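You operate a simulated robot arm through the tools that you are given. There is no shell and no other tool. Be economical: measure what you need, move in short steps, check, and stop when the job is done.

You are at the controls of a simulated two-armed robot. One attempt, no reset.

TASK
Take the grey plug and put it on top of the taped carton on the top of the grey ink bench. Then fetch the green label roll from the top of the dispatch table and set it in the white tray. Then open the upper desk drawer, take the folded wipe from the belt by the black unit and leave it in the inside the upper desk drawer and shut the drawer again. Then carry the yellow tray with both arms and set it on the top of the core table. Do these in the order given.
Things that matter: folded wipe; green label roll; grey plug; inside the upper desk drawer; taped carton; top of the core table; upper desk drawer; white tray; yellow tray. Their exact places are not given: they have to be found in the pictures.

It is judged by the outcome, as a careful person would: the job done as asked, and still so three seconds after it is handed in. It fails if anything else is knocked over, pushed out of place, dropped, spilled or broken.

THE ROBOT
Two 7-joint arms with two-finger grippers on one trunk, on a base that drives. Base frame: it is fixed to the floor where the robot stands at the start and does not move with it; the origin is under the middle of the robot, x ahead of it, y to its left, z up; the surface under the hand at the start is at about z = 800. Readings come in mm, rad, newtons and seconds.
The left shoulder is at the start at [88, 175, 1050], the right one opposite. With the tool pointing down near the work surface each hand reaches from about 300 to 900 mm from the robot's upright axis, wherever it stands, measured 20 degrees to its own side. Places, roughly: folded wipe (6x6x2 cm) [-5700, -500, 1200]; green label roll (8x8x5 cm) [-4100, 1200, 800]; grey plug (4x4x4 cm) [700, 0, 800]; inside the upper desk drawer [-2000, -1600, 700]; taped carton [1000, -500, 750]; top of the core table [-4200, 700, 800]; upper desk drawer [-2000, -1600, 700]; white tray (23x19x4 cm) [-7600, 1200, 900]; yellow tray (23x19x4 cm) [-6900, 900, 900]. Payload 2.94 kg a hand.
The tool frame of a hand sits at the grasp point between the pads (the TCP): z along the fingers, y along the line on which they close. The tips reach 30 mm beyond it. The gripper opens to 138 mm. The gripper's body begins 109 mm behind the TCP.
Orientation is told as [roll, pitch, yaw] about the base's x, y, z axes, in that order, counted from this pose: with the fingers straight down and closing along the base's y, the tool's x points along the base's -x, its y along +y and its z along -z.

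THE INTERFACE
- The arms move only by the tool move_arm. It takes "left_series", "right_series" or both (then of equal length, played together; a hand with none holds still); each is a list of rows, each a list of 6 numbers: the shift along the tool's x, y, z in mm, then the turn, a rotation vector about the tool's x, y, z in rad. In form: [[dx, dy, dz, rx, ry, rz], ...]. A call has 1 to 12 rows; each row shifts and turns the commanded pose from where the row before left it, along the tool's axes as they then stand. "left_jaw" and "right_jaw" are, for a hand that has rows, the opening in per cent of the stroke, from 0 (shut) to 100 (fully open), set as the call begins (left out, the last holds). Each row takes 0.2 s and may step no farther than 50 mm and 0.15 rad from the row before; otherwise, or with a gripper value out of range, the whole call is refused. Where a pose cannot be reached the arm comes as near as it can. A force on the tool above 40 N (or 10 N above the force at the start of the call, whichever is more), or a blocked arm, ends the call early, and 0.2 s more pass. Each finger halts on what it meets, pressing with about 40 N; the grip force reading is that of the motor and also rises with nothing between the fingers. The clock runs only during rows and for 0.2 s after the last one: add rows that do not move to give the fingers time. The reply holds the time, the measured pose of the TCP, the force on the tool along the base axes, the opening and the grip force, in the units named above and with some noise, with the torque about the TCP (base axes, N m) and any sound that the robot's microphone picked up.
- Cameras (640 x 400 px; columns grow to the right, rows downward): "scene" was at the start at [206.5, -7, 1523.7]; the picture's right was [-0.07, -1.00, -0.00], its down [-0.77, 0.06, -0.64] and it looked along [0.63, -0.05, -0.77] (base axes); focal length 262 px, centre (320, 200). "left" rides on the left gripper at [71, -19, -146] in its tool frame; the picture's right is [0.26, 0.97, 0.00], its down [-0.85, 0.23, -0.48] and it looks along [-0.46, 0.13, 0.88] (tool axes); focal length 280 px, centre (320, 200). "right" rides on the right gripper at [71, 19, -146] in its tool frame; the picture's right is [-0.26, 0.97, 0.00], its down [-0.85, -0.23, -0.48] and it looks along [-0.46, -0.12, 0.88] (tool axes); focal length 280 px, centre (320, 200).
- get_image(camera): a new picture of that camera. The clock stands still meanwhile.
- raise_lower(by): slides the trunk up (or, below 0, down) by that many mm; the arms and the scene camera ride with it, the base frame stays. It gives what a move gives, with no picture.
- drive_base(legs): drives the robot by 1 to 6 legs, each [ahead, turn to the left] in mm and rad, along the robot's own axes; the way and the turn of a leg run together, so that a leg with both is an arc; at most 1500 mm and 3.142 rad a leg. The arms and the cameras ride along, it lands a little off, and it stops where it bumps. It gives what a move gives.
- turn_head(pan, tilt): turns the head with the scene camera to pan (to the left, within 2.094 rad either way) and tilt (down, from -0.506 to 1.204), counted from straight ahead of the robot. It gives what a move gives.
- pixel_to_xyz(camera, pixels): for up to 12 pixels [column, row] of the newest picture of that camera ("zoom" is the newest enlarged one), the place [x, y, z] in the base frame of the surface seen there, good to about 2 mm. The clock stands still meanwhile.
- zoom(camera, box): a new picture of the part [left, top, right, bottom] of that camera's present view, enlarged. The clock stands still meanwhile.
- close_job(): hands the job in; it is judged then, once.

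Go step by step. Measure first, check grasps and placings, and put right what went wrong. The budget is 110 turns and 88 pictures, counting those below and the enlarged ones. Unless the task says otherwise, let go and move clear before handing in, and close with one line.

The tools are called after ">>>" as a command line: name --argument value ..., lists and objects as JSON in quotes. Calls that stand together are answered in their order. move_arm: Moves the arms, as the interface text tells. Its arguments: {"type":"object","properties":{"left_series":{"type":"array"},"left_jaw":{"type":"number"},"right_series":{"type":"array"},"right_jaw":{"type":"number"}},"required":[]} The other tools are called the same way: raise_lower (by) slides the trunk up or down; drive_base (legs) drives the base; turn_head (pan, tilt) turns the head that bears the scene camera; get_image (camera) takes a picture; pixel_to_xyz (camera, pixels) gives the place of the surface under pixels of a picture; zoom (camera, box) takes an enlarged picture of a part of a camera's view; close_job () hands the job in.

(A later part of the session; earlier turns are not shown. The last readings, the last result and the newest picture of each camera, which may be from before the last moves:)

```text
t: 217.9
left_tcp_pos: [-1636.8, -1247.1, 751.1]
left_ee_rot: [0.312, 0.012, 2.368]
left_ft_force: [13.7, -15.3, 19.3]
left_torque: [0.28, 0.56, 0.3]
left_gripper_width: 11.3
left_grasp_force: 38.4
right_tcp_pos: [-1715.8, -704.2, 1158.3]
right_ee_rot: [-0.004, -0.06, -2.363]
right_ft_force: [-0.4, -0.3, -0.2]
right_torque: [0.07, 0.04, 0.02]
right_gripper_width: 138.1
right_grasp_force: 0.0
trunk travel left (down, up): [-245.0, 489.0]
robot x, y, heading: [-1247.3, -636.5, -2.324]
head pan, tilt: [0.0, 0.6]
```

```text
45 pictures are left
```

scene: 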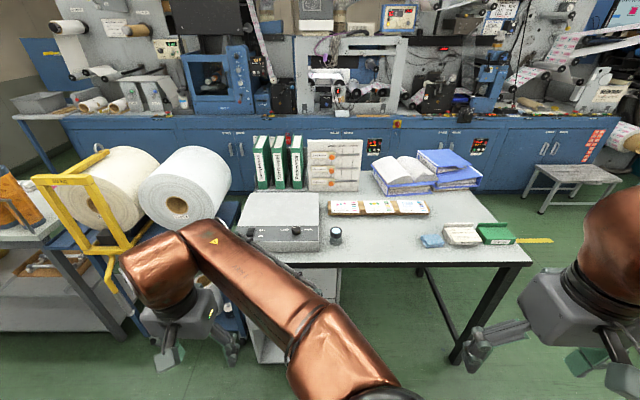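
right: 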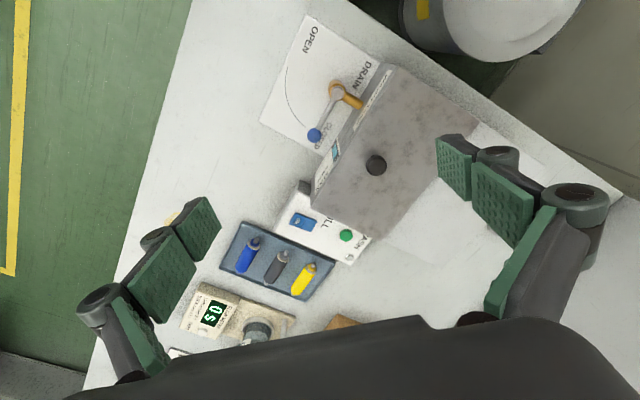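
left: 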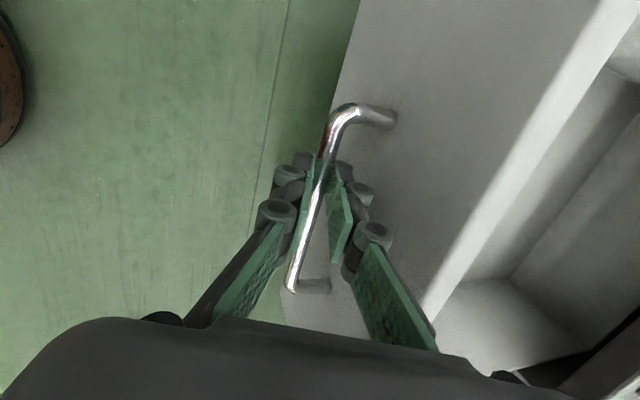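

The drawer is open about 275 mm. I release the handle and withdraw back along the fingers, then check the drawer.

>>> move_arm --left_series '[[0, 0, 0, 0, 0, 0], [0, 0, 0, 0, 0, 0], [0, 0, 0, 0, 0, 0], [0, 0, -20, 0, 0, 0], [0, 0, -30, 0, 0, 0], [0, 0, -40, 0, 0, 0], [0, 0, -40, 0, 0, 0], [0, 0, -40, 0, 0, 0], [0, 0, -40, 0, 0, 0], [0, 0, -40, 0, 0, 0], [0, 0, 0, 0, 0, 0]]' --left_jaw 24

>>> get_image --camera "left"

```text
t: 220.3
left_tcp_pos: [-1589.7, -1201.4, 990.4]
left_ee_rot: [0.307, 0.011, 2.368]
left_ft_force: [-0.7, -0.7, -1.3]
left_torque: [-0.02, -0.03, -0.01]
left_gripper_width: 33.4
left_grasp_force: 0.1
left hand out of reach, approached as far as the arm can: row 4, 5, 6
right_tcp_pos: [-1719.0, -704.0, 1156.1]
right_ee_rot: [-0.002, -0.056, -2.364]
right_ft_force: [-0.3, -1.0, 1.0]
right_torque: [0.03, 0.01, 0.02]
right_gripper_width: 137.8
right_grasp_force: 0.1
trunk travel left (down, up): [-245.0, 489.0]
robot x, y, heading: [-1247.1, -637.5, -2.325]
head pan, tilt: [0.0, 0.6]
```

```text
44 pictures are left
```

left: 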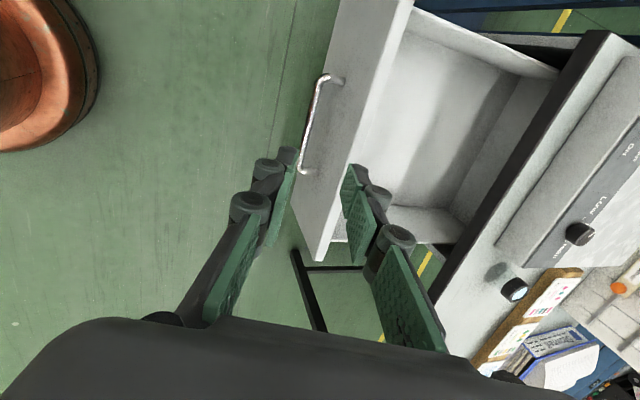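

The drawer is open and empty. I measure its interior and front panel for the later placing and shutting.

>>> pixel_to_xyz --camera "left" --pixels '[[440, 110], [410, 180], [470, 140], [480, 60], [370, 110], [390, 60], [330, 230], [430, 215], [530, 75], [315, 125], [470, 220]]'

>>> turn_head --pan -0.7 --tilt 0.4

>>> get_image --camera "scene"

```text
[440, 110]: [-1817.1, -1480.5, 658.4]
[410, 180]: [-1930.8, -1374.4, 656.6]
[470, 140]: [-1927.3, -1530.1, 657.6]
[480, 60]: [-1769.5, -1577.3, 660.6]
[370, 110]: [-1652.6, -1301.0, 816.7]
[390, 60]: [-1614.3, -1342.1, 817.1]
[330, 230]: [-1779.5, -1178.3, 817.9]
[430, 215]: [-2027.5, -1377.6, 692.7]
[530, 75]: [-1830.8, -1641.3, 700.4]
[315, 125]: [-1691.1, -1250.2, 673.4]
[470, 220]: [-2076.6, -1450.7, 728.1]
```

```text
t: 221.4
left_tcp_pos: [-1589.4, -1200.0, 991.0]
left_ee_rot: [0.308, 0.014, 2.368]
left_ft_force: [0.6, 0.7, 0.0]
left_torque: [0.0, -0.01, 0.0]
left_gripper_width: 33.3
left_grasp_force: 0.0
right_tcp_pos: [-1717.4, -704.3, 1157.6]
right_ee_rot: [-0.004, -0.06, -2.362]
right_ft_force: [-0.3, -0.7, -0.2]
right_torque: [0.03, 0.02, 0.0]
right_gripper_width: 137.8
right_grasp_force: 0.0
trunk travel left (down, up): [-245.0, 489.0]
robot x, y, heading: [-1248.4, -636.5, -2.322]
head pan, tilt: [-0.7, 0.4]
```

```text
43 pictures are left
```

scene: 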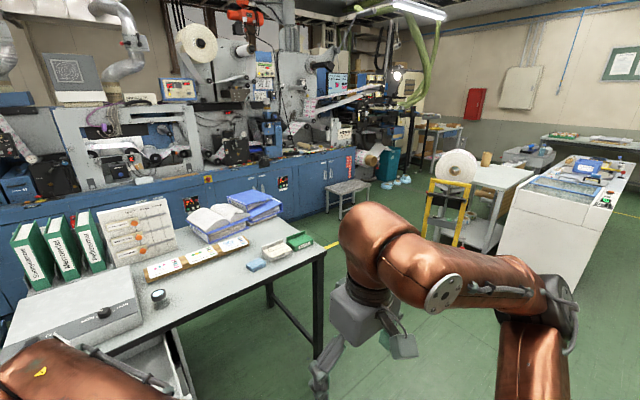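

The drawer's inner floor is at z≈658 and the front panel top at z≈817. Now I measure the passage between the desk and the yellow hand truck toward the press belt.

>>> pixel_to_xyz --camera "scene" --pixels '[[323, 250], [316, 350], [270, 305], [330, 212], [368, 205], [430, 245], [455, 245], [310, 215], [485, 245], [385, 190], [400, 150], [424, 270]]'

>>> zoom --camera "scene" --box '[260, 50, 500, 200]'

```text
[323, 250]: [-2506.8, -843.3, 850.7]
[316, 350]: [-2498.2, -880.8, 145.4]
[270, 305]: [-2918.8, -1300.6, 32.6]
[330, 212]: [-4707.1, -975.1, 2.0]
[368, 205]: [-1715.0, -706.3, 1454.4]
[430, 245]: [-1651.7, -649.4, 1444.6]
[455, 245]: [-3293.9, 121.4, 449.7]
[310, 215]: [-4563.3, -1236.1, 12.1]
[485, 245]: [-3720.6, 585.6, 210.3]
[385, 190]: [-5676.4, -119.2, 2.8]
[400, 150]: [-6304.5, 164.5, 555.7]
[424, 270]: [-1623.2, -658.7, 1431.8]
```

```text
2.67 times, centred on (380, 125) of scene
```

zoom: 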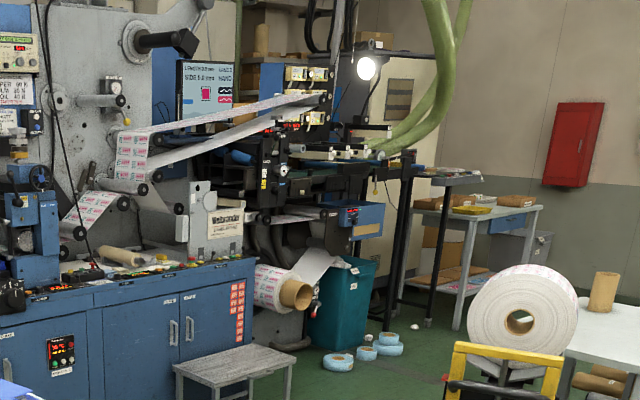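

The gap between the desk's right end and the hand truck is about 900 mm wide. I drive through it into the corridor before the press, then look along it.

>>> drive_base --legs '[[0, -1.282], [1307, 0], [0, 1.276], [1500, 0], [150, 0], [0, -1.2]]'

>>> turn_head --pan 0.2 --tilt 0.3

>>> get_image --camera "scene"

```text
t: 245.3
left_tcp_pos: [-4213.5, -1130.2, 989.4]
left_ee_rot: [0.309, 0.017, 1.148]
left_ft_force: [0.4, 1.1, 0.2]
left_torque: [0.0, 0.0, 0.01]
left_gripper_width: 32.9
left_grasp_force: 0.1
right_tcp_pos: [-3791.6, -838.7, 1156.5]
right_ee_rot: [-0.003, -0.059, 2.698]
right_ft_force: [0.7, 0.6, 0.6]
right_torque: [-0.01, 0.03, 0.01]
right_gripper_width: 138.2
right_grasp_force: 0.0
trunk travel left (down, up): [-245.0, 489.0]
robot x, y, heading: [-3565.0, -1256.0, 2.735]
head pan, tilt: [-0.7, 0.4]
```

```text
t: 246.5
left_tcp_pos: [-4214.3, -1131.3, 991.2]
left_ee_rot: [0.309, 0.011, 1.149]
left_ft_force: [0.0, 0.4, -0.3]
left_torque: [0.0, 0.01, 0.0]
left_gripper_width: 33.2
left_grasp_force: 0.0
right_tcp_pos: [-3791.9, -840.1, 1157.1]
right_ee_rot: [-0.005, -0.06, 2.7]
right_ft_force: [0.1, 1.6, -0.4]
right_torque: [0.0, -0.01, 0.02]
right_gripper_width: 138.2
right_grasp_force: 0.0
trunk travel left (down, up): [-245.0, 489.0]
robot x, y, heading: [-3564.6, -1256.5, 2.741]
head pan, tilt: [0.201, 0.3]
```

```text
41 pictures are left
```

scene: 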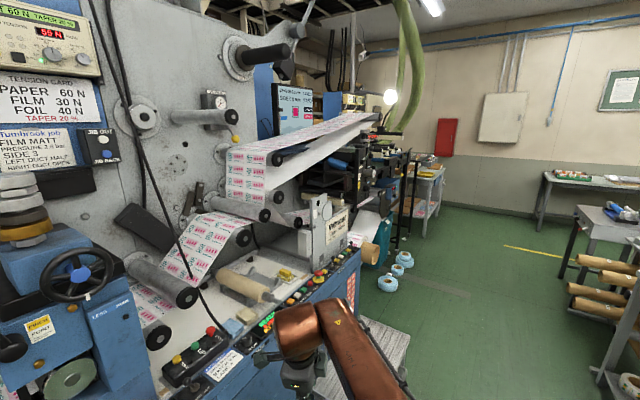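

The corridor is open ahead; the stool is at (385,340) beside the press. I measure it and the blue tape reels, and look at the belt end.

>>> pixel_to_xyz --camera "scene" --pixels '[[408, 335], [385, 322], [385, 287], [408, 262], [365, 115], [395, 155], [345, 240], [355, 290], [595, 370], [572, 300]]'

>>> zoom --camera "scene" --box '[280, 90, 460, 205]'

```text
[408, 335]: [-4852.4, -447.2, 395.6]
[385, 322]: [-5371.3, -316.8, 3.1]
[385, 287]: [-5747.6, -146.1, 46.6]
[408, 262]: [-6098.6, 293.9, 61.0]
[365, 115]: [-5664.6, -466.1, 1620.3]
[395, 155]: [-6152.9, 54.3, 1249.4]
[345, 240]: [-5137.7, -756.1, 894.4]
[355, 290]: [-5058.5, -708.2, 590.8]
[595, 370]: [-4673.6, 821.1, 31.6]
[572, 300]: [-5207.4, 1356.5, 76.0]
```

```text
3.48 times, centred on (370, 148) of scene
```

zoom: 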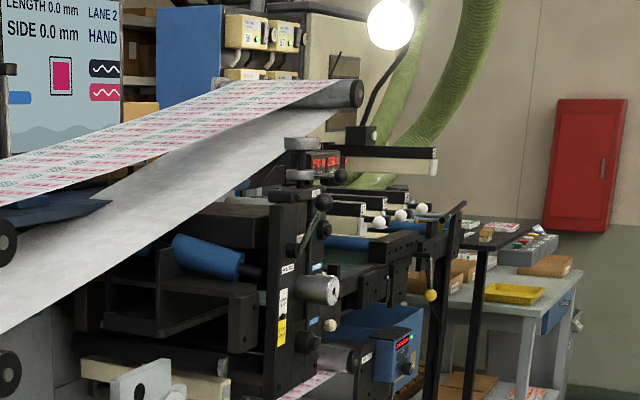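

The stool's corner is at corridor depth −3658, so I keep to the middle of the corridor. I drive to in front of the black unit, raise the trunk and look at the belt.

>>> drive_base --legs '[[0, -0.489], [1500, 0], [490, 0], [0, 1.703]]'

>>> raise_lower --by 200

>>> turn_head --pan 0 --tilt 0.5

>>> get_image --camera "scene"

```text
t: 262.1
left_tcp_pos: [-5185.6, -245.8, 990.5]
left_ee_rot: [0.309, 0.011, 2.339]
left_ft_force: [0.8, -0.2, -0.5]
left_torque: [0.01, 0.0, -0.01]
left_gripper_width: 32.9
left_grasp_force: 0.0
right_tcp_pos: [-5299.9, 252.8, 1156.3]
right_ee_rot: [-0.003, -0.061, -2.39]
right_ft_force: [-0.6, -0.2, -0.6]
right_torque: [-0.01, -0.04, -0.01]
right_gripper_width: 137.9
right_grasp_force: 0.0
trunk travel left (down, up): [-245.0, 489.0]
robot x, y, heading: [-4828.4, 309.3, -2.348]
head pan, tilt: [0.201, 0.3]
```

```text
t: 264.2
left_tcp_pos: [-5186.1, -246.6, 1189.2]
left_ee_rot: [0.308, 0.013, 2.341]
left_ft_force: [0.0, 0.5, -0.1]
left_torque: [0.01, -0.04, -0.03]
left_gripper_width: 33.3
left_grasp_force: 0.0
right_tcp_pos: [-5299.6, 252.0, 1357.4]
right_ee_rot: [-0.003, -0.059, -2.392]
right_ft_force: [-1.1, -0.3, 0.2]
right_torque: [0.02, -0.01, 0.01]
right_gripper_width: 138.3
right_grasp_force: 0.0
trunk travel left (down, up): [-445.0, 289.0]
robot x, y, heading: [-4828.5, 304.1, -2.349]
head pan, tilt: [0.201, 0.3]
```

```text
t: 265.0
left_tcp_pos: [-5185.6, -246.2, 1189.8]
left_ee_rot: [0.31, 0.011, 2.338]
left_ft_force: [-0.5, -0.3, -0.5]
left_torque: [0.0, -0.05, 0.03]
left_gripper_width: 32.9
left_grasp_force: 0.1
right_tcp_pos: [-5300.1, 252.9, 1357.3]
right_ee_rot: [-0.003, -0.061, -2.393]
right_ft_force: [0.5, 1.1, -0.6]
right_torque: [-0.01, -0.01, 0.01]
right_gripper_width: 137.8
right_grasp_force: 0.0
trunk travel left (down, up): [-445.0, 289.0]
robot x, y, heading: [-4828.1, 312.6, -2.355]
head pan, tilt: [0.0, 0.499]
```

```text
39 pictures are left
```

scene: 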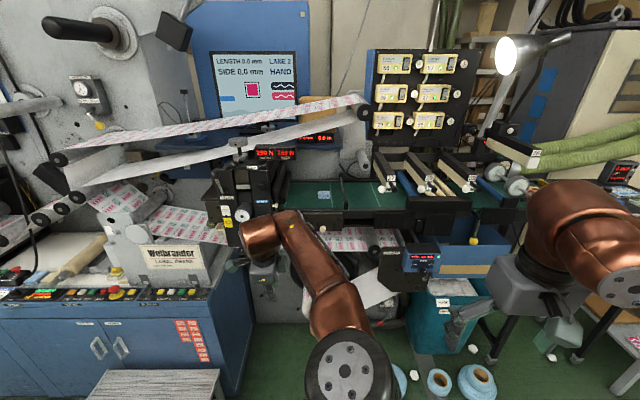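

A small blue folded piece lies on the green belt at about (324,196). I zoom and measure it, its surroundings and the belt edge.

>>> zoom --camera "scene" --box '[220, 120, 460, 270]'

>>> pixel_to_xyz --camera "scene" --pixels '[[324, 196], [324, 191], [345, 200], [300, 200], [320, 215], [370, 200], [272, 170], [275, 200], [365, 150], [310, 140], [385, 185], [400, 240]]'

```text
2.67 times, centred on (340, 195) of scene
```

zoom: 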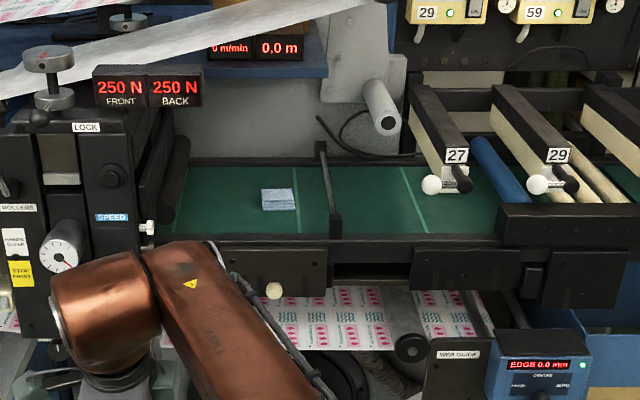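

```text
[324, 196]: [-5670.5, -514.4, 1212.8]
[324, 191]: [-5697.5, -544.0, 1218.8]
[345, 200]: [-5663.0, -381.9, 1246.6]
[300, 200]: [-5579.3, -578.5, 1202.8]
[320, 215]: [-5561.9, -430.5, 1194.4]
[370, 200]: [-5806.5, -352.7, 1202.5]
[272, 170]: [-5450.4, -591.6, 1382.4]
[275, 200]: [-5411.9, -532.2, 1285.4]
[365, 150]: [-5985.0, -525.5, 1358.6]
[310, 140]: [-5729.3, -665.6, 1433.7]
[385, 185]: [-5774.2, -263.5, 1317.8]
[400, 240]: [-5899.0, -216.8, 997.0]
```

The wipe is centred near (-5680,-525) with its top at z≈1219, between the black unit and a cross bar. I check the web overhead and pull the left hand back so it clears the machine when I close in.

>>> pixel_to_xyz --camera "scene" --pixels '[[362, 100], [340, 103], [300, 112], [340, 120], [290, 150], [318, 180], [313, 200], [330, 190], [342, 190], [284, 175], [265, 175], [345, 215]]'

>>> move_arm --left_series '[[0, -20, -6, 0, 0, 0], [4, -40, -13, 0, 0, 0], [4, -40, -13, 0, 0, 0], [4, -40, -13, 0, 0, 0], [4, -40, -13, 0, 0, 0], [4, -40, -13, 0, 0, 0], [0, 0, 0, 0, 0, 0]]'

```text
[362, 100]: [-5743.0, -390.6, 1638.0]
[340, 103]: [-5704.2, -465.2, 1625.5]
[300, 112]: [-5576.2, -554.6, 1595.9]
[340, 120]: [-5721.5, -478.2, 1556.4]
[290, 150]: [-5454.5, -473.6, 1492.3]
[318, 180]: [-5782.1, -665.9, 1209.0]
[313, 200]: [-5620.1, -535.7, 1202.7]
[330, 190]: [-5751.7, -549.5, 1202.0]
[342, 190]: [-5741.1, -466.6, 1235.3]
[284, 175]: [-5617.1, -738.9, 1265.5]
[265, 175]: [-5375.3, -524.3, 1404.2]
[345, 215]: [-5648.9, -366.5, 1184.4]
```

```text
t: 266.6
left_tcp_pos: [-4988.9, -163.3, 1218.0]
left_ee_rot: [0.307, 0.011, 2.338]
left_ft_force: [-0.3, 0.5, -0.5]
left_torque: [0.03, 0.01, -0.01]
left_gripper_width: 33.2
left_grasp_force: 0.2
left hand out of reach, approached as far as the arm can: row 2, 3, 4, 5, 6
right_tcp_pos: [-5301.1, 252.5, 1357.0]
right_ee_rot: [-0.004, -0.06, -2.39]
right_ft_force: [-0.7, 0.4, -0.2]
right_torque: [0.02, -0.02, 0.0]
right_gripper_width: 137.7
right_grasp_force: 0.1
trunk travel left (down, up): [-445.0, 289.0]
robot x, y, heading: [-4826.1, 305.6, -2.351]
head pan, tilt: [0.0, 0.499]
```

The overhead web is at z≥1556 above the wipe, so the right hand must go in tilted. First I untilt the left hand and pull it back further so it clears the black unit.

>>> move_arm --left_series '[[0, 0, 0, 0.15, 0, 0], [0, 0, 0, 0.15, 0, 0], [0, -25, 0, 0, 0, 0], [0, -30, 0, 0, 0, 0], [0, -30, 0, 0, 0, 0], [0, -30, 0, 0, 0, 0], [0, 0, 0, 0, 0, 0]]' --left_jaw 0

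```text
t: 268.2
left_tcp_pos: [-4898.6, -93.8, 1220.6]
left_ee_rot: [0.009, 0.01, 2.34]
left_ft_force: [0.2, 0.8, 0.5]
left_torque: [0.02, 0.0, -0.02]
left_gripper_width: 0.3
left_grasp_force: 27.8
left hand out of reach, approached as far as the arm can: row 5, 6
right_tcp_pos: [-5301.0, 253.2, 1357.1]
right_ee_rot: [-0.003, -0.057, -2.391]
right_ft_force: [-0.5, -1.1, -0.5]
right_torque: [0.01, -0.06, 0.0]
right_gripper_width: 138.1
right_grasp_force: 0.2
trunk travel left (down, up): [-445.0, 289.0]
robot x, y, heading: [-4825.4, 307.0, -2.354]
head pan, tilt: [0.0, 0.499]
```

The left hand is now well back (about 336 mm ahead of the axis). I drive in 485 mm and begin tilting and moving the right hand toward the wipe.

>>> drive_base --legs '[[0, 0.025], [485, 0]]'

>>> move_arm --right_series '[[0, 0, 0, 0, -0.15, 0], [0, 0, 0, 0, -0.15, 0], [0, 0, 0, 0, -0.14, 0], [0, 0, 0, 0, 0, 0]]' --right_jaw 64

>>> get_image --camera "right"

>>> get_image --camera "scene"

```text
t: 271.4
left_tcp_pos: [-5224.0, -451.2, 1220.0]
left_ee_rot: [0.009, 0.01, 2.363]
left_ft_force: [-0.7, 0.2, 0.1]
left_torque: [0.01, -0.04, 0.02]
left_gripper_width: 0.2
left_grasp_force: 28.2
right_tcp_pos: [-5634.6, -114.7, 1357.5]
right_ee_rot: [-0.004, -0.059, -2.367]
right_ft_force: [1.1, 0.1, -0.6]
right_torque: [0.01, -0.06, 0.02]
right_gripper_width: 138.2
right_grasp_force: 0.1
trunk travel left (down, up): [-445.0, 289.0]
robot x, y, heading: [-5164.4, -50.9, -2.327]
head pan, tilt: [0.0, 0.499]
```

```text
t: 272.4
left_tcp_pos: [-5223.0, -451.0, 1220.1]
left_ee_rot: [0.009, 0.01, 2.364]
left_ft_force: [0.1, 0.0, -0.5]
left_torque: [-0.01, -0.02, 0.0]
left_gripper_width: 0.1
left_grasp_force: 28.2
right_tcp_pos: [-5635.5, -115.6, 1357.0]
right_ee_rot: [-0.007, -0.498, -2.365]
right_ft_force: [-1.1, 0.6, -0.3]
right_torque: [0.01, 0.01, 0.01]
right_gripper_width: 88.3
right_grasp_force: 0.1
trunk travel left (down, up): [-445.0, 289.0]
robot x, y, heading: [-5159.6, -46.3, -2.329]
head pan, tilt: [0.0, 0.499]
```

```text
37 pictures are left
```

right: 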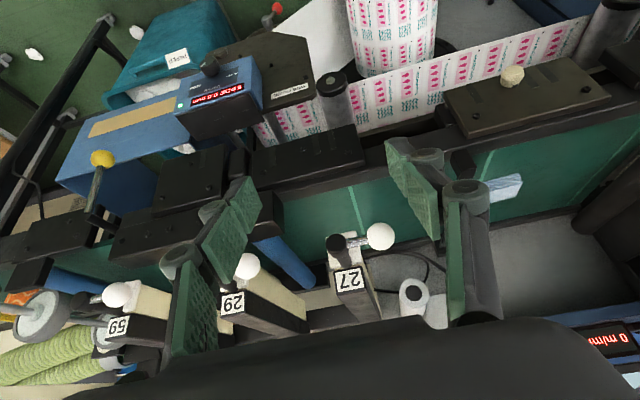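

```text
36 pictures are left
```

scene: 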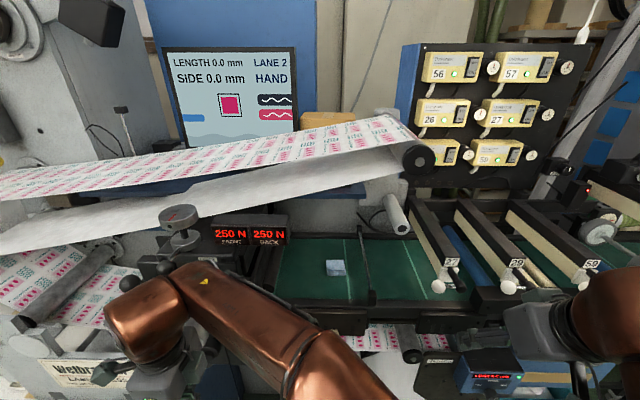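

The wipe shows at (505,187) in the right camera and (336,267) in the scene view. I measure it exactly from both.

>>> pixel_to_xyz --camera "scene" --pixels '[[336, 264], [336, 260], [327, 266], [345, 265], [336, 275], [362, 260], [366, 290], [285, 285]]'

>>> pixel_to_xyz --camera "right" --pixels '[[505, 183], [505, 192], [518, 185], [492, 190], [455, 165], [540, 170]]'

>>> zoom --camera "scene" --box '[280, 230, 400, 310]'

```text
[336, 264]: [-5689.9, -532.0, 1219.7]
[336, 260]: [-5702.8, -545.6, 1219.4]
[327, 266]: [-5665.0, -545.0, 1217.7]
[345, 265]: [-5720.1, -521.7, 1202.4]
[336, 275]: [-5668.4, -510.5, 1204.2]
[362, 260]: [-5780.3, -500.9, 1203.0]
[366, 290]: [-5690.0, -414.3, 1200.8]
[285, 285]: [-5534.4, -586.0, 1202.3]
```

```text
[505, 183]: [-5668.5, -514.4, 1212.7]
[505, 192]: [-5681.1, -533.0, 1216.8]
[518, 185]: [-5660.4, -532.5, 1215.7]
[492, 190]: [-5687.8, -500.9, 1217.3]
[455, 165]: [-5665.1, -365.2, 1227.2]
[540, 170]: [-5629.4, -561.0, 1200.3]
```

```text
5.00 times, centred on (340, 270) of scene
```

zoom: 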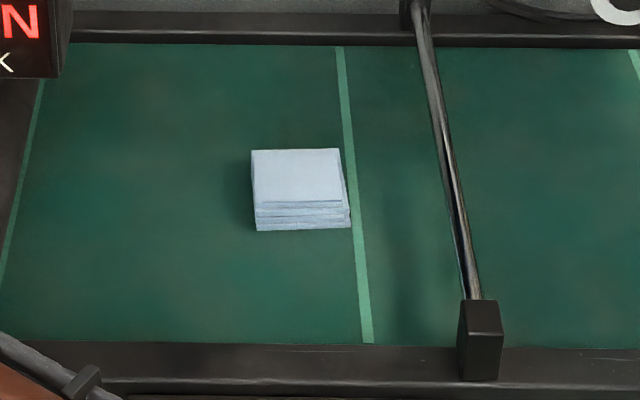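

The wipe is centred at (-5684,-526), top 1219. I move the right hand sideways first, then forward along the tilted approach to a pre-grasp about 100 mm short.

>>> move_arm --right_series '[[0, 42.8, 0, 0, 0, 0], [0, 42.8, 0, 0, 0, 0], [0, 42.8, 0, 0, 0, 0], [0, 42.8, 0, 0, 0, 0], [0, 42.8, 0, 0, 0, 0], [0, 42.8, 0, 0, 0, 0], [-36.2, 0, 25.6, 0, 0, 0], [-36.2, 0, 25.6, 0, 0, 0], [-36.2, 0, 25.6, 0, 0, 0], [-36.2, 0, 25.6, 0, 0, 0], [-36.2, 0, 25.6, 0, 0, 0], [-36, 0, 25.4, 0, 0, 0]]'

>>> get_image --camera "right"

```text
t: 273.8
left_tcp_pos: [-5218.5, -450.9, 1222.5]
left_ee_rot: [0.019, -0.005, 2.379]
left_ft_force: [0.0, 0.6, 0.5]
left_torque: [0.03, 0.0, 0.01]
left_gripper_width: 0.0
left_grasp_force: 28.7
right_tcp_pos: [-5478.7, -292.5, 1366.2]
right_ee_rot: [0.034, -0.488, -2.437]
right_ft_force: [-4.1, 2.5, -2.3]
right_torque: [-0.47, -0.11, 0.62]
right_gripper_width: 88.6
right_grasp_force: 0.0
trunk travel left (down, up): [-445.0, 289.0]
robot x, y, heading: [-5162.8, -49.6, -2.324]
head pan, tilt: [0.0, 0.499]
stopped in row 7 (right hand): the force on the tool passed its limit at 104 N (the readings are from after the stop); the commanded pose is now the measured one
```

```text
34 pictures are left
```

right: 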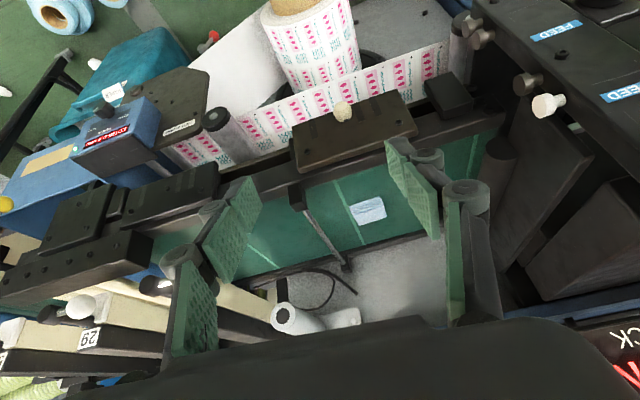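

The right hand met something with a 104 N spike, probably my own left arm. I look before moving again.

>>> get_image --camera "scene"

>>> pixel_to_xyz --camera "right" --pixels '[[370, 208], [385, 210], [350, 208], [370, 220], [470, 30], [540, 100], [600, 80]]'

```text
33 pictures are left
```

scene: 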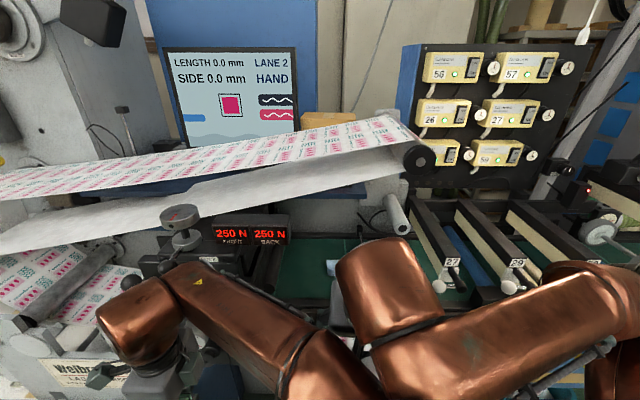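

```text
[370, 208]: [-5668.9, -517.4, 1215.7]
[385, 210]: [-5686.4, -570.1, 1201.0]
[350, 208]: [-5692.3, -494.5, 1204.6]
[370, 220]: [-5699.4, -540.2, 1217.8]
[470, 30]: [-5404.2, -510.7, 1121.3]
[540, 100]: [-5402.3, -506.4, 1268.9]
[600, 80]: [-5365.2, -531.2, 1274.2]
```

The right wrist touched the left forearm; the machine and wipe are undisturbed. I shift the right hand a little right, square it up, then go forward past the left arm.

>>> move_arm --right_series '[[0, -25, 0, 0, 0, 0], [0, -25, 0, 0, 0, 0], [0, 0, 0, -0.018, 0, -0.104], [-33.8, 0, 26, 0, 0, 0], [-33.8, 0, 26, 0, 0, 0], [-33.8, 0, 26, 0, 0, 0], [-33.8, 0, 26, 0, 0, 0], [-33.8, 0, 26, 0, 0, 0], [-33.8, 0, 26, 0, 0, 0], [0, 0, 0, 0, 0, 0]]'

>>> get_image --camera "right"

```text
t: 276.0
left_tcp_pos: [-5220.2, -448.5, 1223.4]
left_ee_rot: [0.017, -0.003, 2.377]
left_ft_force: [-0.4, 0.4, -0.6]
left_torque: [-0.02, 0.02, 0.0]
left_gripper_width: 0.0
left_grasp_force: 28.4
right_tcp_pos: [-5682.8, -436.3, 1323.7]
right_ee_rot: [-0.002, -0.49, -2.318]
right_ft_force: [0.5, 0.7, 0.9]
right_torque: [-0.02, 0.02, -0.01]
right_gripper_width: 88.3
right_grasp_force: 0.1
trunk travel left (down, up): [-445.0, 289.0]
robot x, y, heading: [-5164.3, -50.1, -2.333]
head pan, tilt: [0.0, 0.499]
```

```text
32 pictures are left
```

right: 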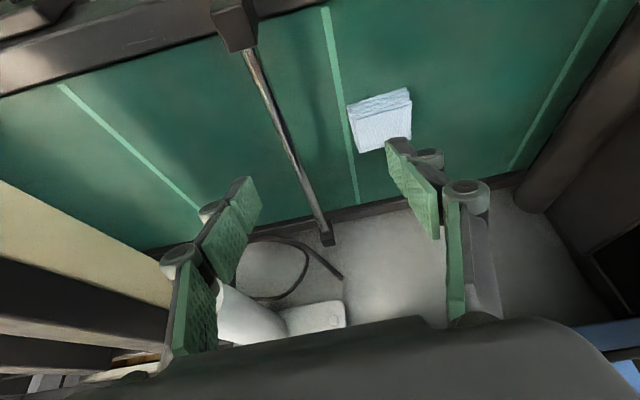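

Clear now, with the wipe at (383,118). I shift 60 mm left and slide in along the fingers to just short of the belt, then check.

>>> move_arm --right_series '[[-5, 30, 0, 0, 0, 0], [-4.6, 30.5, 0, 0, 0, 0], [0, 0, 30, 0, 0, 0], [0, 0, 30, 0, 0, 0], [0, 0, 25, 0, 0, 0], [0, 0, 0, 0, 0, 0]]'

>>> get_image --camera "right"

```text
t: 277.4
left_tcp_pos: [-5219.8, -449.3, 1221.6]
left_ee_rot: [0.018, -0.003, 2.378]
left_ft_force: [-0.7, -0.5, 0.1]
left_torque: [0.0, 0.03, -0.03]
left_gripper_width: 0.0
left_grasp_force: 28.3
right_tcp_pos: [-5671.1, -514.4, 1254.4]
right_ee_rot: [-0.003, -0.489, -2.318]
right_ft_force: [-0.6, 0.4, 0.4]
right_torque: [0.01, 0.01, 0.02]
right_gripper_width: 88.2
right_grasp_force: 0.1
trunk travel left (down, up): [-445.0, 289.0]
robot x, y, heading: [-5161.6, -46.8, -2.327]
head pan, tilt: [0.0, 0.499]
```

```text
31 pictures are left
```

right: 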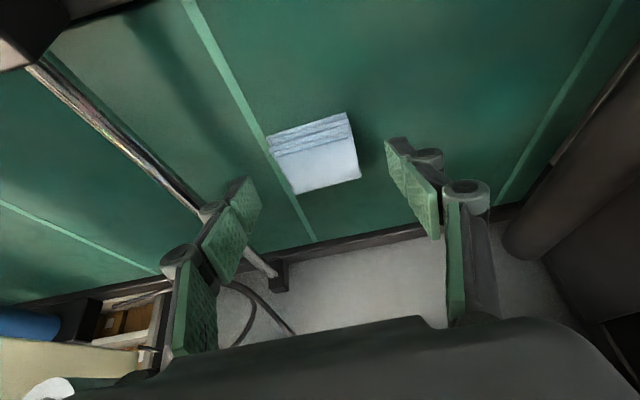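

The wipe is centred between the fingers. I go the last 17 mm and close.

>>> move_arm --right_series '[[0, 0, 10, 0, 0, 0], [0, 0, 7.5, 0, 0, 0], [0, 0, 0, 0, 0, 0]]'

>>> move_arm --right_series '[[0, 0, 0, 0, 0, 0], [0, 0, 0, 0, 0, 0], [0, 0, 0, 0, 0, 0], [0, 0, 0, 0, 0, 0], [0, 0, 0, 0, 0, 0]]' --right_jaw 0

>>> get_image --camera "right"

```text
t: 278.2
left_tcp_pos: [-5220.7, -449.6, 1222.3]
left_ee_rot: [0.018, -0.002, 2.379]
left_ft_force: [1.1, 0.3, 0.2]
left_torque: [0.03, 0.0, 0.01]
left_gripper_width: 0.0
left_grasp_force: 29.0
right_tcp_pos: [-5677.2, -521.1, 1236.6]
right_ee_rot: [-0.001, -0.49, -2.318]
right_ft_force: [0.6, 0.5, 0.5]
right_torque: [-0.03, -0.03, -0.05]
right_gripper_width: 88.1
right_grasp_force: 0.0
trunk travel left (down, up): [-445.0, 289.0]
robot x, y, heading: [-5163.6, -46.3, -2.329]
head pan, tilt: [0.0, 0.499]
```

```text
t: 279.4
left_tcp_pos: [-5220.0, -450.1, 1221.5]
left_ee_rot: [0.017, -0.005, 2.378]
left_ft_force: [0.9, -0.4, 1.4]
left_torque: [-0.01, 0.01, 0.01]
left_gripper_width: 0.0
left_grasp_force: 28.2
right_tcp_pos: [-5677.0, -521.2, 1237.9]
right_ee_rot: [-0.001, -0.491, -2.316]
right_ft_force: [-0.8, 0.1, 0.0]
right_torque: [0.02, 0.02, -0.01]
right_gripper_width: 56.2
right_grasp_force: 39.8
trunk travel left (down, up): [-445.0, 289.0]
robot x, y, heading: [-5164.9, -46.6, -2.327]
head pan, tilt: [0.0, 0.499]
```

```text
30 pictures are left
```

right: 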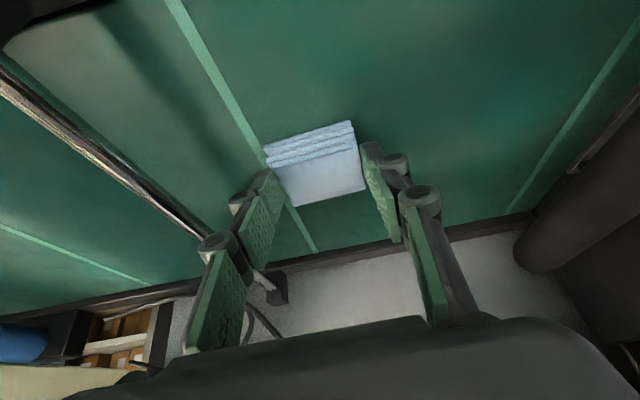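

The wipe is gripped (56 mm, 40 N). I lift it back out along the fingers, then back the base away and return through the gap toward the desk.

>>> move_arm --right_series '[[0, 0, -30, 0, 0, 0], [0, 0, -40, 0, 0, 0], [0, 0, -40, 0, 0, 0], [0, -30, 0, 0, 0, 0], [0, -30, 0, 0, 0, 0], [0, 0, 0, 0, 0, 0]]'

>>> drive_base --legs '[[-400, 0], [0, 1.52], [1500, 0], [500, 0], [0, 1.621], [1500, 0]]'

```text
t: 280.8
left_tcp_pos: [-5219.4, -449.1, 1221.9]
left_ee_rot: [0.017, -0.004, 2.376]
left_ft_force: [0.2, 0.1, -0.8]
left_torque: [0.01, 0.02, 0.01]
left_gripper_width: 0.0
left_grasp_force: 27.9
right_tcp_pos: [-5685.5, -441.5, 1333.2]
right_ee_rot: [-0.003, -0.489, -2.317]
right_ft_force: [0.3, 0.1, -1.0]
right_torque: [0.03, -0.03, -0.01]
right_gripper_width: 56.4
right_grasp_force: 40.7
trunk travel left (down, up): [-445.0, 289.0]
robot x, y, heading: [-5166.6, -49.3, -2.325]
head pan, tilt: [0.0, 0.499]
```

```text
t: 307.6
left_tcp_pos: [-2390.4, 245.2, 1222.0]
left_ee_rot: [0.016, -0.002, -0.775]
left_ft_force: [0.0, -0.3, -0.7]
left_torque: [0.01, 0.01, -0.03]
left_gripper_width: 0.2
left_grasp_force: 28.4
right_tcp_pos: [-1926.2, 230.8, 1333.3]
right_ee_rot: [-0.001, -0.488, 0.814]
right_ft_force: [-0.6, 0.5, 0.1]
right_torque: [-0.03, 0.04, -0.01]
right_gripper_width: 56.2
right_grasp_force: 40.1
trunk travel left (down, up): [-445.0, 289.0]
robot x, y, heading: [-2452.5, -159.8, 0.802]
head pan, tilt: [0.0, 0.499]
```

The wipe is still held. I go to the spot in front of the open drawer and look.

>>> drive_base --legs '[[0, -1.42], [1500, 0], [0, -1.71]]'

>>> raise_lower --by -200

>>> turn_head --pan -0.2 --tilt 0.9

>>> get_image --camera "scene"

```text
t: 322.6
left_tcp_pos: [-1265.3, -1410.5, 1222.6]
left_ee_rot: [0.016, -0.004, 2.402]
left_ft_force: [0.4, -1.0, -0.9]
left_torque: [0.01, 0.01, 0.0]
left_gripper_width: 0.0
left_grasp_force: 28.7
right_tcp_pos: [-1730.5, -1413.7, 1333.1]
right_ee_rot: [-0.001, -0.491, -2.293]
right_ft_force: [-0.1, -0.1, -0.5]
right_torque: [0.0, 0.02, 0.04]
right_gripper_width: 56.3
right_grasp_force: 40.4
trunk travel left (down, up): [-445.0, 289.0]
robot x, y, heading: [-1219.4, -1004.0, -2.296]
head pan, tilt: [0.0, 0.499]
```

```text
t: 324.8
left_tcp_pos: [-1279.4, -1426.4, 1001.0]
left_ee_rot: [-0.054, -0.005, 2.403]
left_ft_force: [0.7, 0.7, -0.4]
left_torque: [0.0, 0.02, 0.01]
left_gripper_width: 0.2
left_grasp_force: 28.4
right_tcp_pos: [-1729.7, -1413.3, 1134.6]
right_ee_rot: [-0.003, -0.491, -2.293]
right_ft_force: [1.0, 1.4, 0.0]
right_torque: [0.01, 0.04, 0.03]
right_gripper_width: 56.5
right_grasp_force: 40.0
trunk travel left (down, up): [-245.0, 489.0]
robot x, y, heading: [-1220.2, -1006.6, -2.304]
head pan, tilt: [0.0, 0.499]
```

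```text
t: 325.7
left_tcp_pos: [-1278.5, -1426.5, 1001.3]
left_ee_rot: [-0.054, -0.006, 2.402]
left_ft_force: [-1.2, 0.9, -0.5]
left_torque: [-0.02, -0.01, 0.0]
left_gripper_width: 0.1
left_grasp_force: 28.6
right_tcp_pos: [-1730.7, -1413.4, 1134.1]
right_ee_rot: [-0.002, -0.49, -2.293]
right_ft_force: [0.2, -0.3, -0.5]
right_torque: [-0.04, 0.02, -0.01]
right_gripper_width: 56.8
right_grasp_force: 39.7
trunk travel left (down, up): [-245.0, 489.0]
robot x, y, heading: [-1218.4, -1007.8, -2.302]
head pan, tilt: [-0.201, 0.901]
```

```text
29 pictures are left
```

scene: 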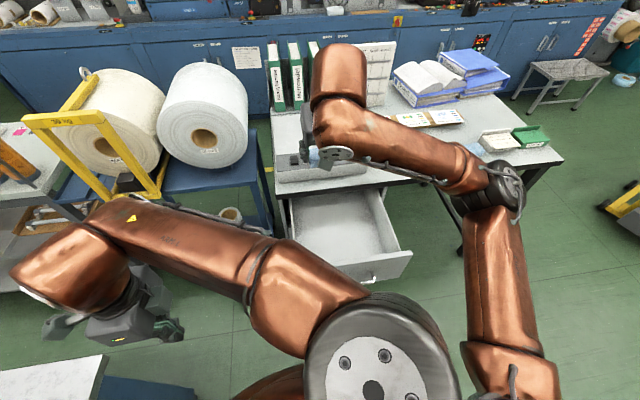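

The open drawer is visible at (345,230) and the right hand is almost above it. I shift over the drawer's deeper part and lower, keeping the same tilt so the wipe stays flat.

>>> move_arm --right_series '[[-23, -27.7, 12.2, 0, 0, 0], [-23, -27.7, 12.2, 0, 0, 0], [19.8, 0, 37, 0, 0, 0], [19.8, 0, 37, 0, 0, 0], [19.8, 0, 37, 0, 0, 0], [19.8, 0, 37, 0, 0, 0], [19.8, 0, 37, 0, 0, 0], [19.8, 0, 37, 0, 0, 0], [19.8, 0, 37, 0, 0, 0], [19.8, 0, 37, 0, 0, 0], [0, 0, 0, 0, 0, 0]]'

>>> get_image --camera "right"

```text
t: 328.1
left_tcp_pos: [-1279.1, -1427.4, 1002.1]
left_ee_rot: [-0.056, -0.008, 2.402]
left_ft_force: [-1.0, -0.2, -0.8]
left_torque: [0.03, -0.03, 0.0]
left_gripper_width: 0.0
left_grasp_force: 27.9
right_tcp_pos: [-1806.9, -1412.5, 798.5]
right_ee_rot: [0.0, -0.491, -2.293]
right_ft_force: [-0.2, 0.6, 0.3]
right_torque: [0.0, -0.02, 0.04]
right_gripper_width: 56.1
right_grasp_force: 40.0
trunk travel left (down, up): [-245.0, 489.0]
robot x, y, heading: [-1217.4, -1007.8, -2.303]
head pan, tilt: [-0.201, 0.901]
```

```text
28 pictures are left
```

right: 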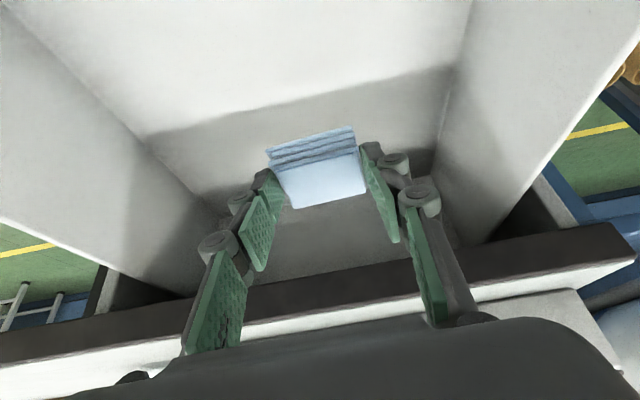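

The wipe is well centred over the drawer with clearance on all sides. I lower another 100 mm to just above the drawer floor.

>>> move_arm --right_series '[[19.8, 0, 37, 0, 0, 0], [19.8, 0, 37, 0, 0, 0], [7.5, 0, 14, 0, 0, 0], [0, 0, 0, 0, 0, 0]]'

>>> move_arm --right_series '[[1, 0, 1.8, 0, 0, 0], [1, 0, 1.8, 0, 0, 0], [0, 0, 0, 0, 0, 0]]'

```text
t: 329.1
left_tcp_pos: [-1279.0, -1426.4, 1001.7]
left_ee_rot: [-0.055, -0.008, 2.402]
left_ft_force: [0.4, 0.7, 0.2]
left_torque: [0.0, 0.0, -0.03]
left_gripper_width: 0.2
left_grasp_force: 28.6
right_tcp_pos: [-1806.8, -1414.4, 699.5]
right_ee_rot: [-0.002, -0.492, -2.295]
right_ft_force: [-0.9, 0.5, -0.1]
right_torque: [0.01, -0.01, 0.0]
right_gripper_width: 56.5
right_grasp_force: 40.2
trunk travel left (down, up): [-245.0, 489.0]
robot x, y, heading: [-1220.2, -1007.8, -2.305]
head pan, tilt: [-0.201, 0.901]
```

```text
t: 329.9
left_tcp_pos: [-1279.5, -1427.1, 1001.4]
left_ee_rot: [-0.054, -0.005, 2.401]
left_ft_force: [-0.7, -0.9, 0.0]
left_torque: [-0.02, 0.03, 0.0]
left_gripper_width: 0.2
left_grasp_force: 28.3
right_tcp_pos: [-1807.4, -1413.5, 694.5]
right_ee_rot: [-0.001, -0.488, -2.294]
right_ft_force: [-0.1, 0.3, -0.6]
right_torque: [-0.02, 0.02, 0.01]
right_gripper_width: 56.1
right_grasp_force: 39.5
trunk travel left (down, up): [-245.0, 489.0]
robot x, y, heading: [-1218.5, -1005.3, -2.303]
head pan, tilt: [-0.201, 0.901]
```

The wipe is about at the floor. I open the jaws and lift straight up out of the drawer, then check.

>>> move_arm --right_series '[[0, 0, 0, 0, 0, 0], [0, 0, 0, 0, 0, 0], [0, 0, 0, 0, 0, 0], [-10, 0, -18, 0, 0, 0], [-19.8, 0, -37, 0, 0, 0], [-19.8, 0, -37, 0, 0, 0], [-19.8, 0, -37, 0, 0, 0], [-19.8, 0, -37, 0, 0, 0], [-19.8, 0, -37, 0, 0, 0], [-19.8, 0, -37, 0, 0, 0], [-19.8, 0, -37, 0, 0, 0], [0, 0, 0, 0, 0, 0]]' --right_jaw 64

>>> get_image --camera "right"

```text
t: 332.5
left_tcp_pos: [-1279.1, -1427.1, 999.7]
left_ee_rot: [-0.056, -0.005, 2.401]
left_ft_force: [0.6, 0.1, -0.5]
left_torque: [0.01, 0.0, 0.01]
left_gripper_width: 0.2
left_grasp_force: 28.1
right_tcp_pos: [-1806.9, -1413.9, 1008.3]
right_ee_rot: [-0.002, -0.49, -2.294]
right_ft_force: [0.0, 0.2, 0.1]
right_torque: [0.01, 0.02, 0.03]
right_gripper_width: 88.3
right_grasp_force: 0.0
trunk travel left (down, up): [-245.0, 489.0]
robot x, y, heading: [-1218.6, -1007.6, -2.309]
head pan, tilt: [-0.201, 0.901]
```

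```text
27 pictures are left
```

right: 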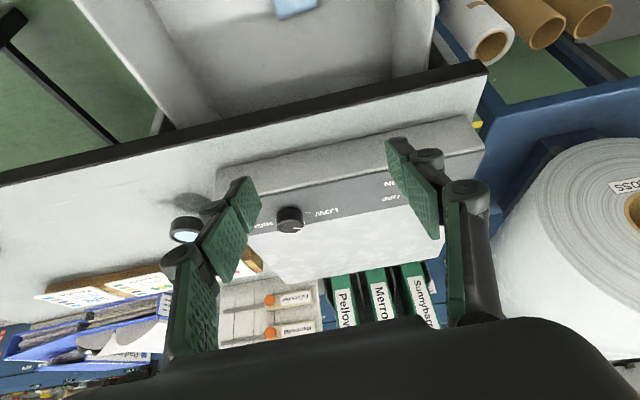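

The wipe lies in the drawer at (295,8). To shut it I close the right jaws and bring them down in front of the drawer's front panel, above the handle.

>>> move_arm --right_series '[[37.5, 0, -20, 0, 0, 0], [37.5, 0, -20, 0, 0, 0], [37.5, 0, -20, 0, 0, 0], [37.5, 0, -20, 0, 0, 0], [37.5, 0, -20, 0, 0, 0], [37.5, 0, -20, 0, 0, 0], [18.6, 0, 34.8, 0, 0, 0], [18.6, 0, 34.8, 0, 0, 0], [18.6, 0, 34.8, 0, 0, 0], [18.6, 0, 34.8, 0, 0, 0], [18.6, 0, 34.8, 0, 0, 0], [0, 0, 0, 0, 0, 0]]' --right_jaw 0

>>> get_image --camera "right"

```text
t: 335.1
left_tcp_pos: [-1279.4, -1427.4, 1002.3]
left_ee_rot: [-0.054, -0.005, 2.401]
left_ft_force: [0.4, 0.4, -0.5]
left_torque: [-0.01, 0.03, 0.02]
left_gripper_width: 0.0
left_grasp_force: 28.4
right_tcp_pos: [-1720.1, -1296.5, 832.4]
right_ee_rot: [-0.001, -0.491, -2.293]
right_ft_force: [-0.3, 0.2, -0.4]
right_torque: [0.03, 0.02, 0.02]
right_gripper_width: 0.0
right_grasp_force: 28.1
right hand out of reach, approached as far as the arm can: row 5, 6, 7, 8, 9
trunk travel left (down, up): [-245.0, 489.0]
robot x, y, heading: [-1216.2, -1009.4, -2.303]
head pan, tilt: [-0.201, 0.901]
```

```text
26 pictures are left
```

right: 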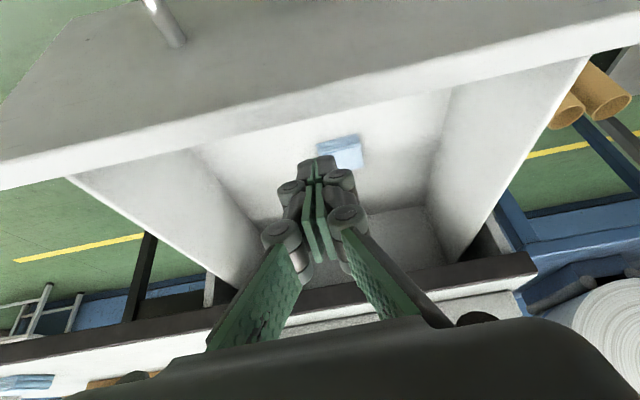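

The hand stopped short and is behind the front panel (w −2124). I raise it, back the base 170 mm, and lower it again in front of the panel.

>>> move_arm --right_series '[[-16.5, 0, -31, 0, 0, 0], [-16.5, 0, -31, 0, 0, 0], [-16.5, 0, -31, 0, 0, 0], [0, 0, 0, 0, 0, 0]]'

>>> drive_base --legs '[[-175, 0]]'

>>> move_arm --right_series '[[19, 0, 35, 0, 0, 0], [19, 0, 35, 0, 0, 0], [19, 0, 35, 0, 0, 0], [4, 0, 7, 0, 0, 0], [0, 0, 0, 0, 0, 0]]'

>>> get_image --camera "right"

```text
t: 336.1
left_tcp_pos: [-1279.2, -1426.2, 1000.9]
left_ee_rot: [-0.056, -0.005, 2.401]
left_ft_force: [-0.7, 1.2, 0.0]
left_torque: [0.01, -0.04, 0.0]
left_gripper_width: 0.0
left_grasp_force: 28.3
right_tcp_pos: [-1718.4, -1297.5, 938.9]
right_ee_rot: [-0.002, -0.487, -2.293]
right_ft_force: [-0.7, 0.8, 0.7]
right_torque: [-0.01, 0.0, 0.01]
right_gripper_width: 0.1
right_grasp_force: 28.5
trunk travel left (down, up): [-245.0, 489.0]
robot x, y, heading: [-1217.8, -1002.5, -2.305]
head pan, tilt: [-0.201, 0.901]
```

```text
t: 337.6
left_tcp_pos: [-1161.6, -1295.3, 1001.5]
left_ee_rot: [-0.054, -0.005, 2.397]
left_ft_force: [0.2, 0.7, 0.0]
left_torque: [-0.05, 0.01, -0.01]
left_gripper_width: 0.1
left_grasp_force: 28.4
right_tcp_pos: [-1601.7, -1163.1, 938.9]
right_ee_rot: [-0.001, -0.491, -2.298]
right_ft_force: [0.1, 0.2, 0.1]
right_torque: [-0.05, 0.03, -0.03]
right_gripper_width: 0.0
right_grasp_force: 28.0
trunk travel left (down, up): [-245.0, 489.0]
robot x, y, heading: [-1099.4, -877.9, -2.31]
head pan, tilt: [-0.201, 0.901]
```

```text
t: 338.8
left_tcp_pos: [-1162.7, -1295.6, 1000.5]
left_ee_rot: [-0.055, -0.007, 2.397]
left_ft_force: [0.0, 0.1, -0.4]
left_torque: [0.02, -0.02, -0.01]
left_gripper_width: 0.1
left_grasp_force: 28.3
right_tcp_pos: [-1598.4, -1162.6, 810.1]
right_ee_rot: [-0.002, -0.489, -2.298]
right_ft_force: [-0.3, -0.2, -0.2]
right_torque: [0.0, 0.02, -0.01]
right_gripper_width: 0.2
right_grasp_force: 28.2
trunk travel left (down, up): [-245.0, 489.0]
robot x, y, heading: [-1103.0, -878.3, -2.304]
head pan, tilt: [-0.201, 0.901]
```

```text
25 pictures are left
```

right: 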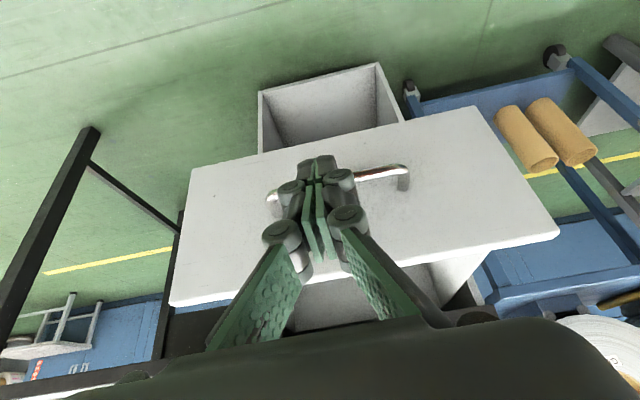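

The closed fingers are in front of the panel, above the handle. I push the drawer shut by driving forward.

>>> drive_base --legs '[[360, 0]]'

>>> drive_base --legs '[[25, 0]]'

>>> get_image --camera "right"

```text
t: 341.1
left_tcp_pos: [-1405.8, -1565.4, 1001.1]
left_ee_rot: [-0.056, -0.007, 2.402]
left_ft_force: [0.4, -0.3, -0.6]
left_torque: [0.04, -0.02, -0.01]
left_gripper_width: 0.1
left_grasp_force: 28.8
right_tcp_pos: [-1842.6, -1434.9, 809.6]
right_ee_rot: [-0.001, -0.489, -2.291]
right_ft_force: [0.0, -1.3, 0.6]
right_torque: [0.0, 0.0, -0.02]
right_gripper_width: 0.1
right_grasp_force: 29.0
trunk travel left (down, up): [-245.0, 489.0]
robot x, y, heading: [-1345.5, -1143.2, -2.304]
head pan, tilt: [-0.201, 0.901]
```

```text
t: 342.0
left_tcp_pos: [-1419.4, -1580.4, 1002.2]
left_ee_rot: [-0.054, -0.004, 2.399]
left_ft_force: [-0.6, -0.1, 0.3]
left_torque: [-0.01, -0.02, -0.02]
left_gripper_width: 0.0
left_grasp_force: 28.9
right_tcp_pos: [-1851.1, -1443.9, 809.8]
right_ee_rot: [-0.007, -0.485, -2.288]
right_ft_force: [2.0, 3.1, 2.0]
right_torque: [0.02, 0.01, -0.04]
right_gripper_width: 0.2
right_grasp_force: 28.3
trunk travel left (down, up): [-245.0, 489.0]
robot x, y, heading: [-1355.9, -1162.5, -2.301]
head pan, tilt: [-0.201, 0.901]
stopped in leg 1: the force on the tool passed its limit at 82 N (the readings are from after the stop); the commanded pose is now the measured one
```

```text
24 pictures are left
```

right: 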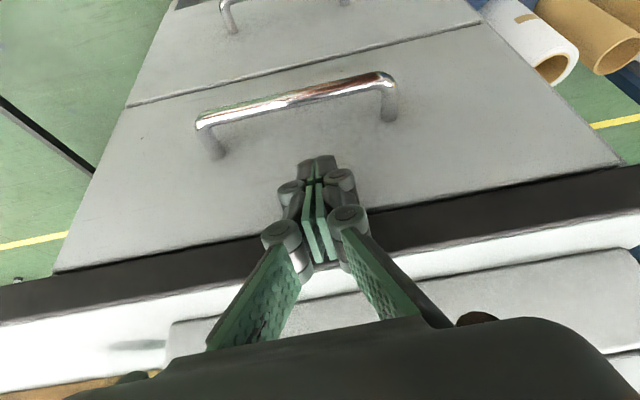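

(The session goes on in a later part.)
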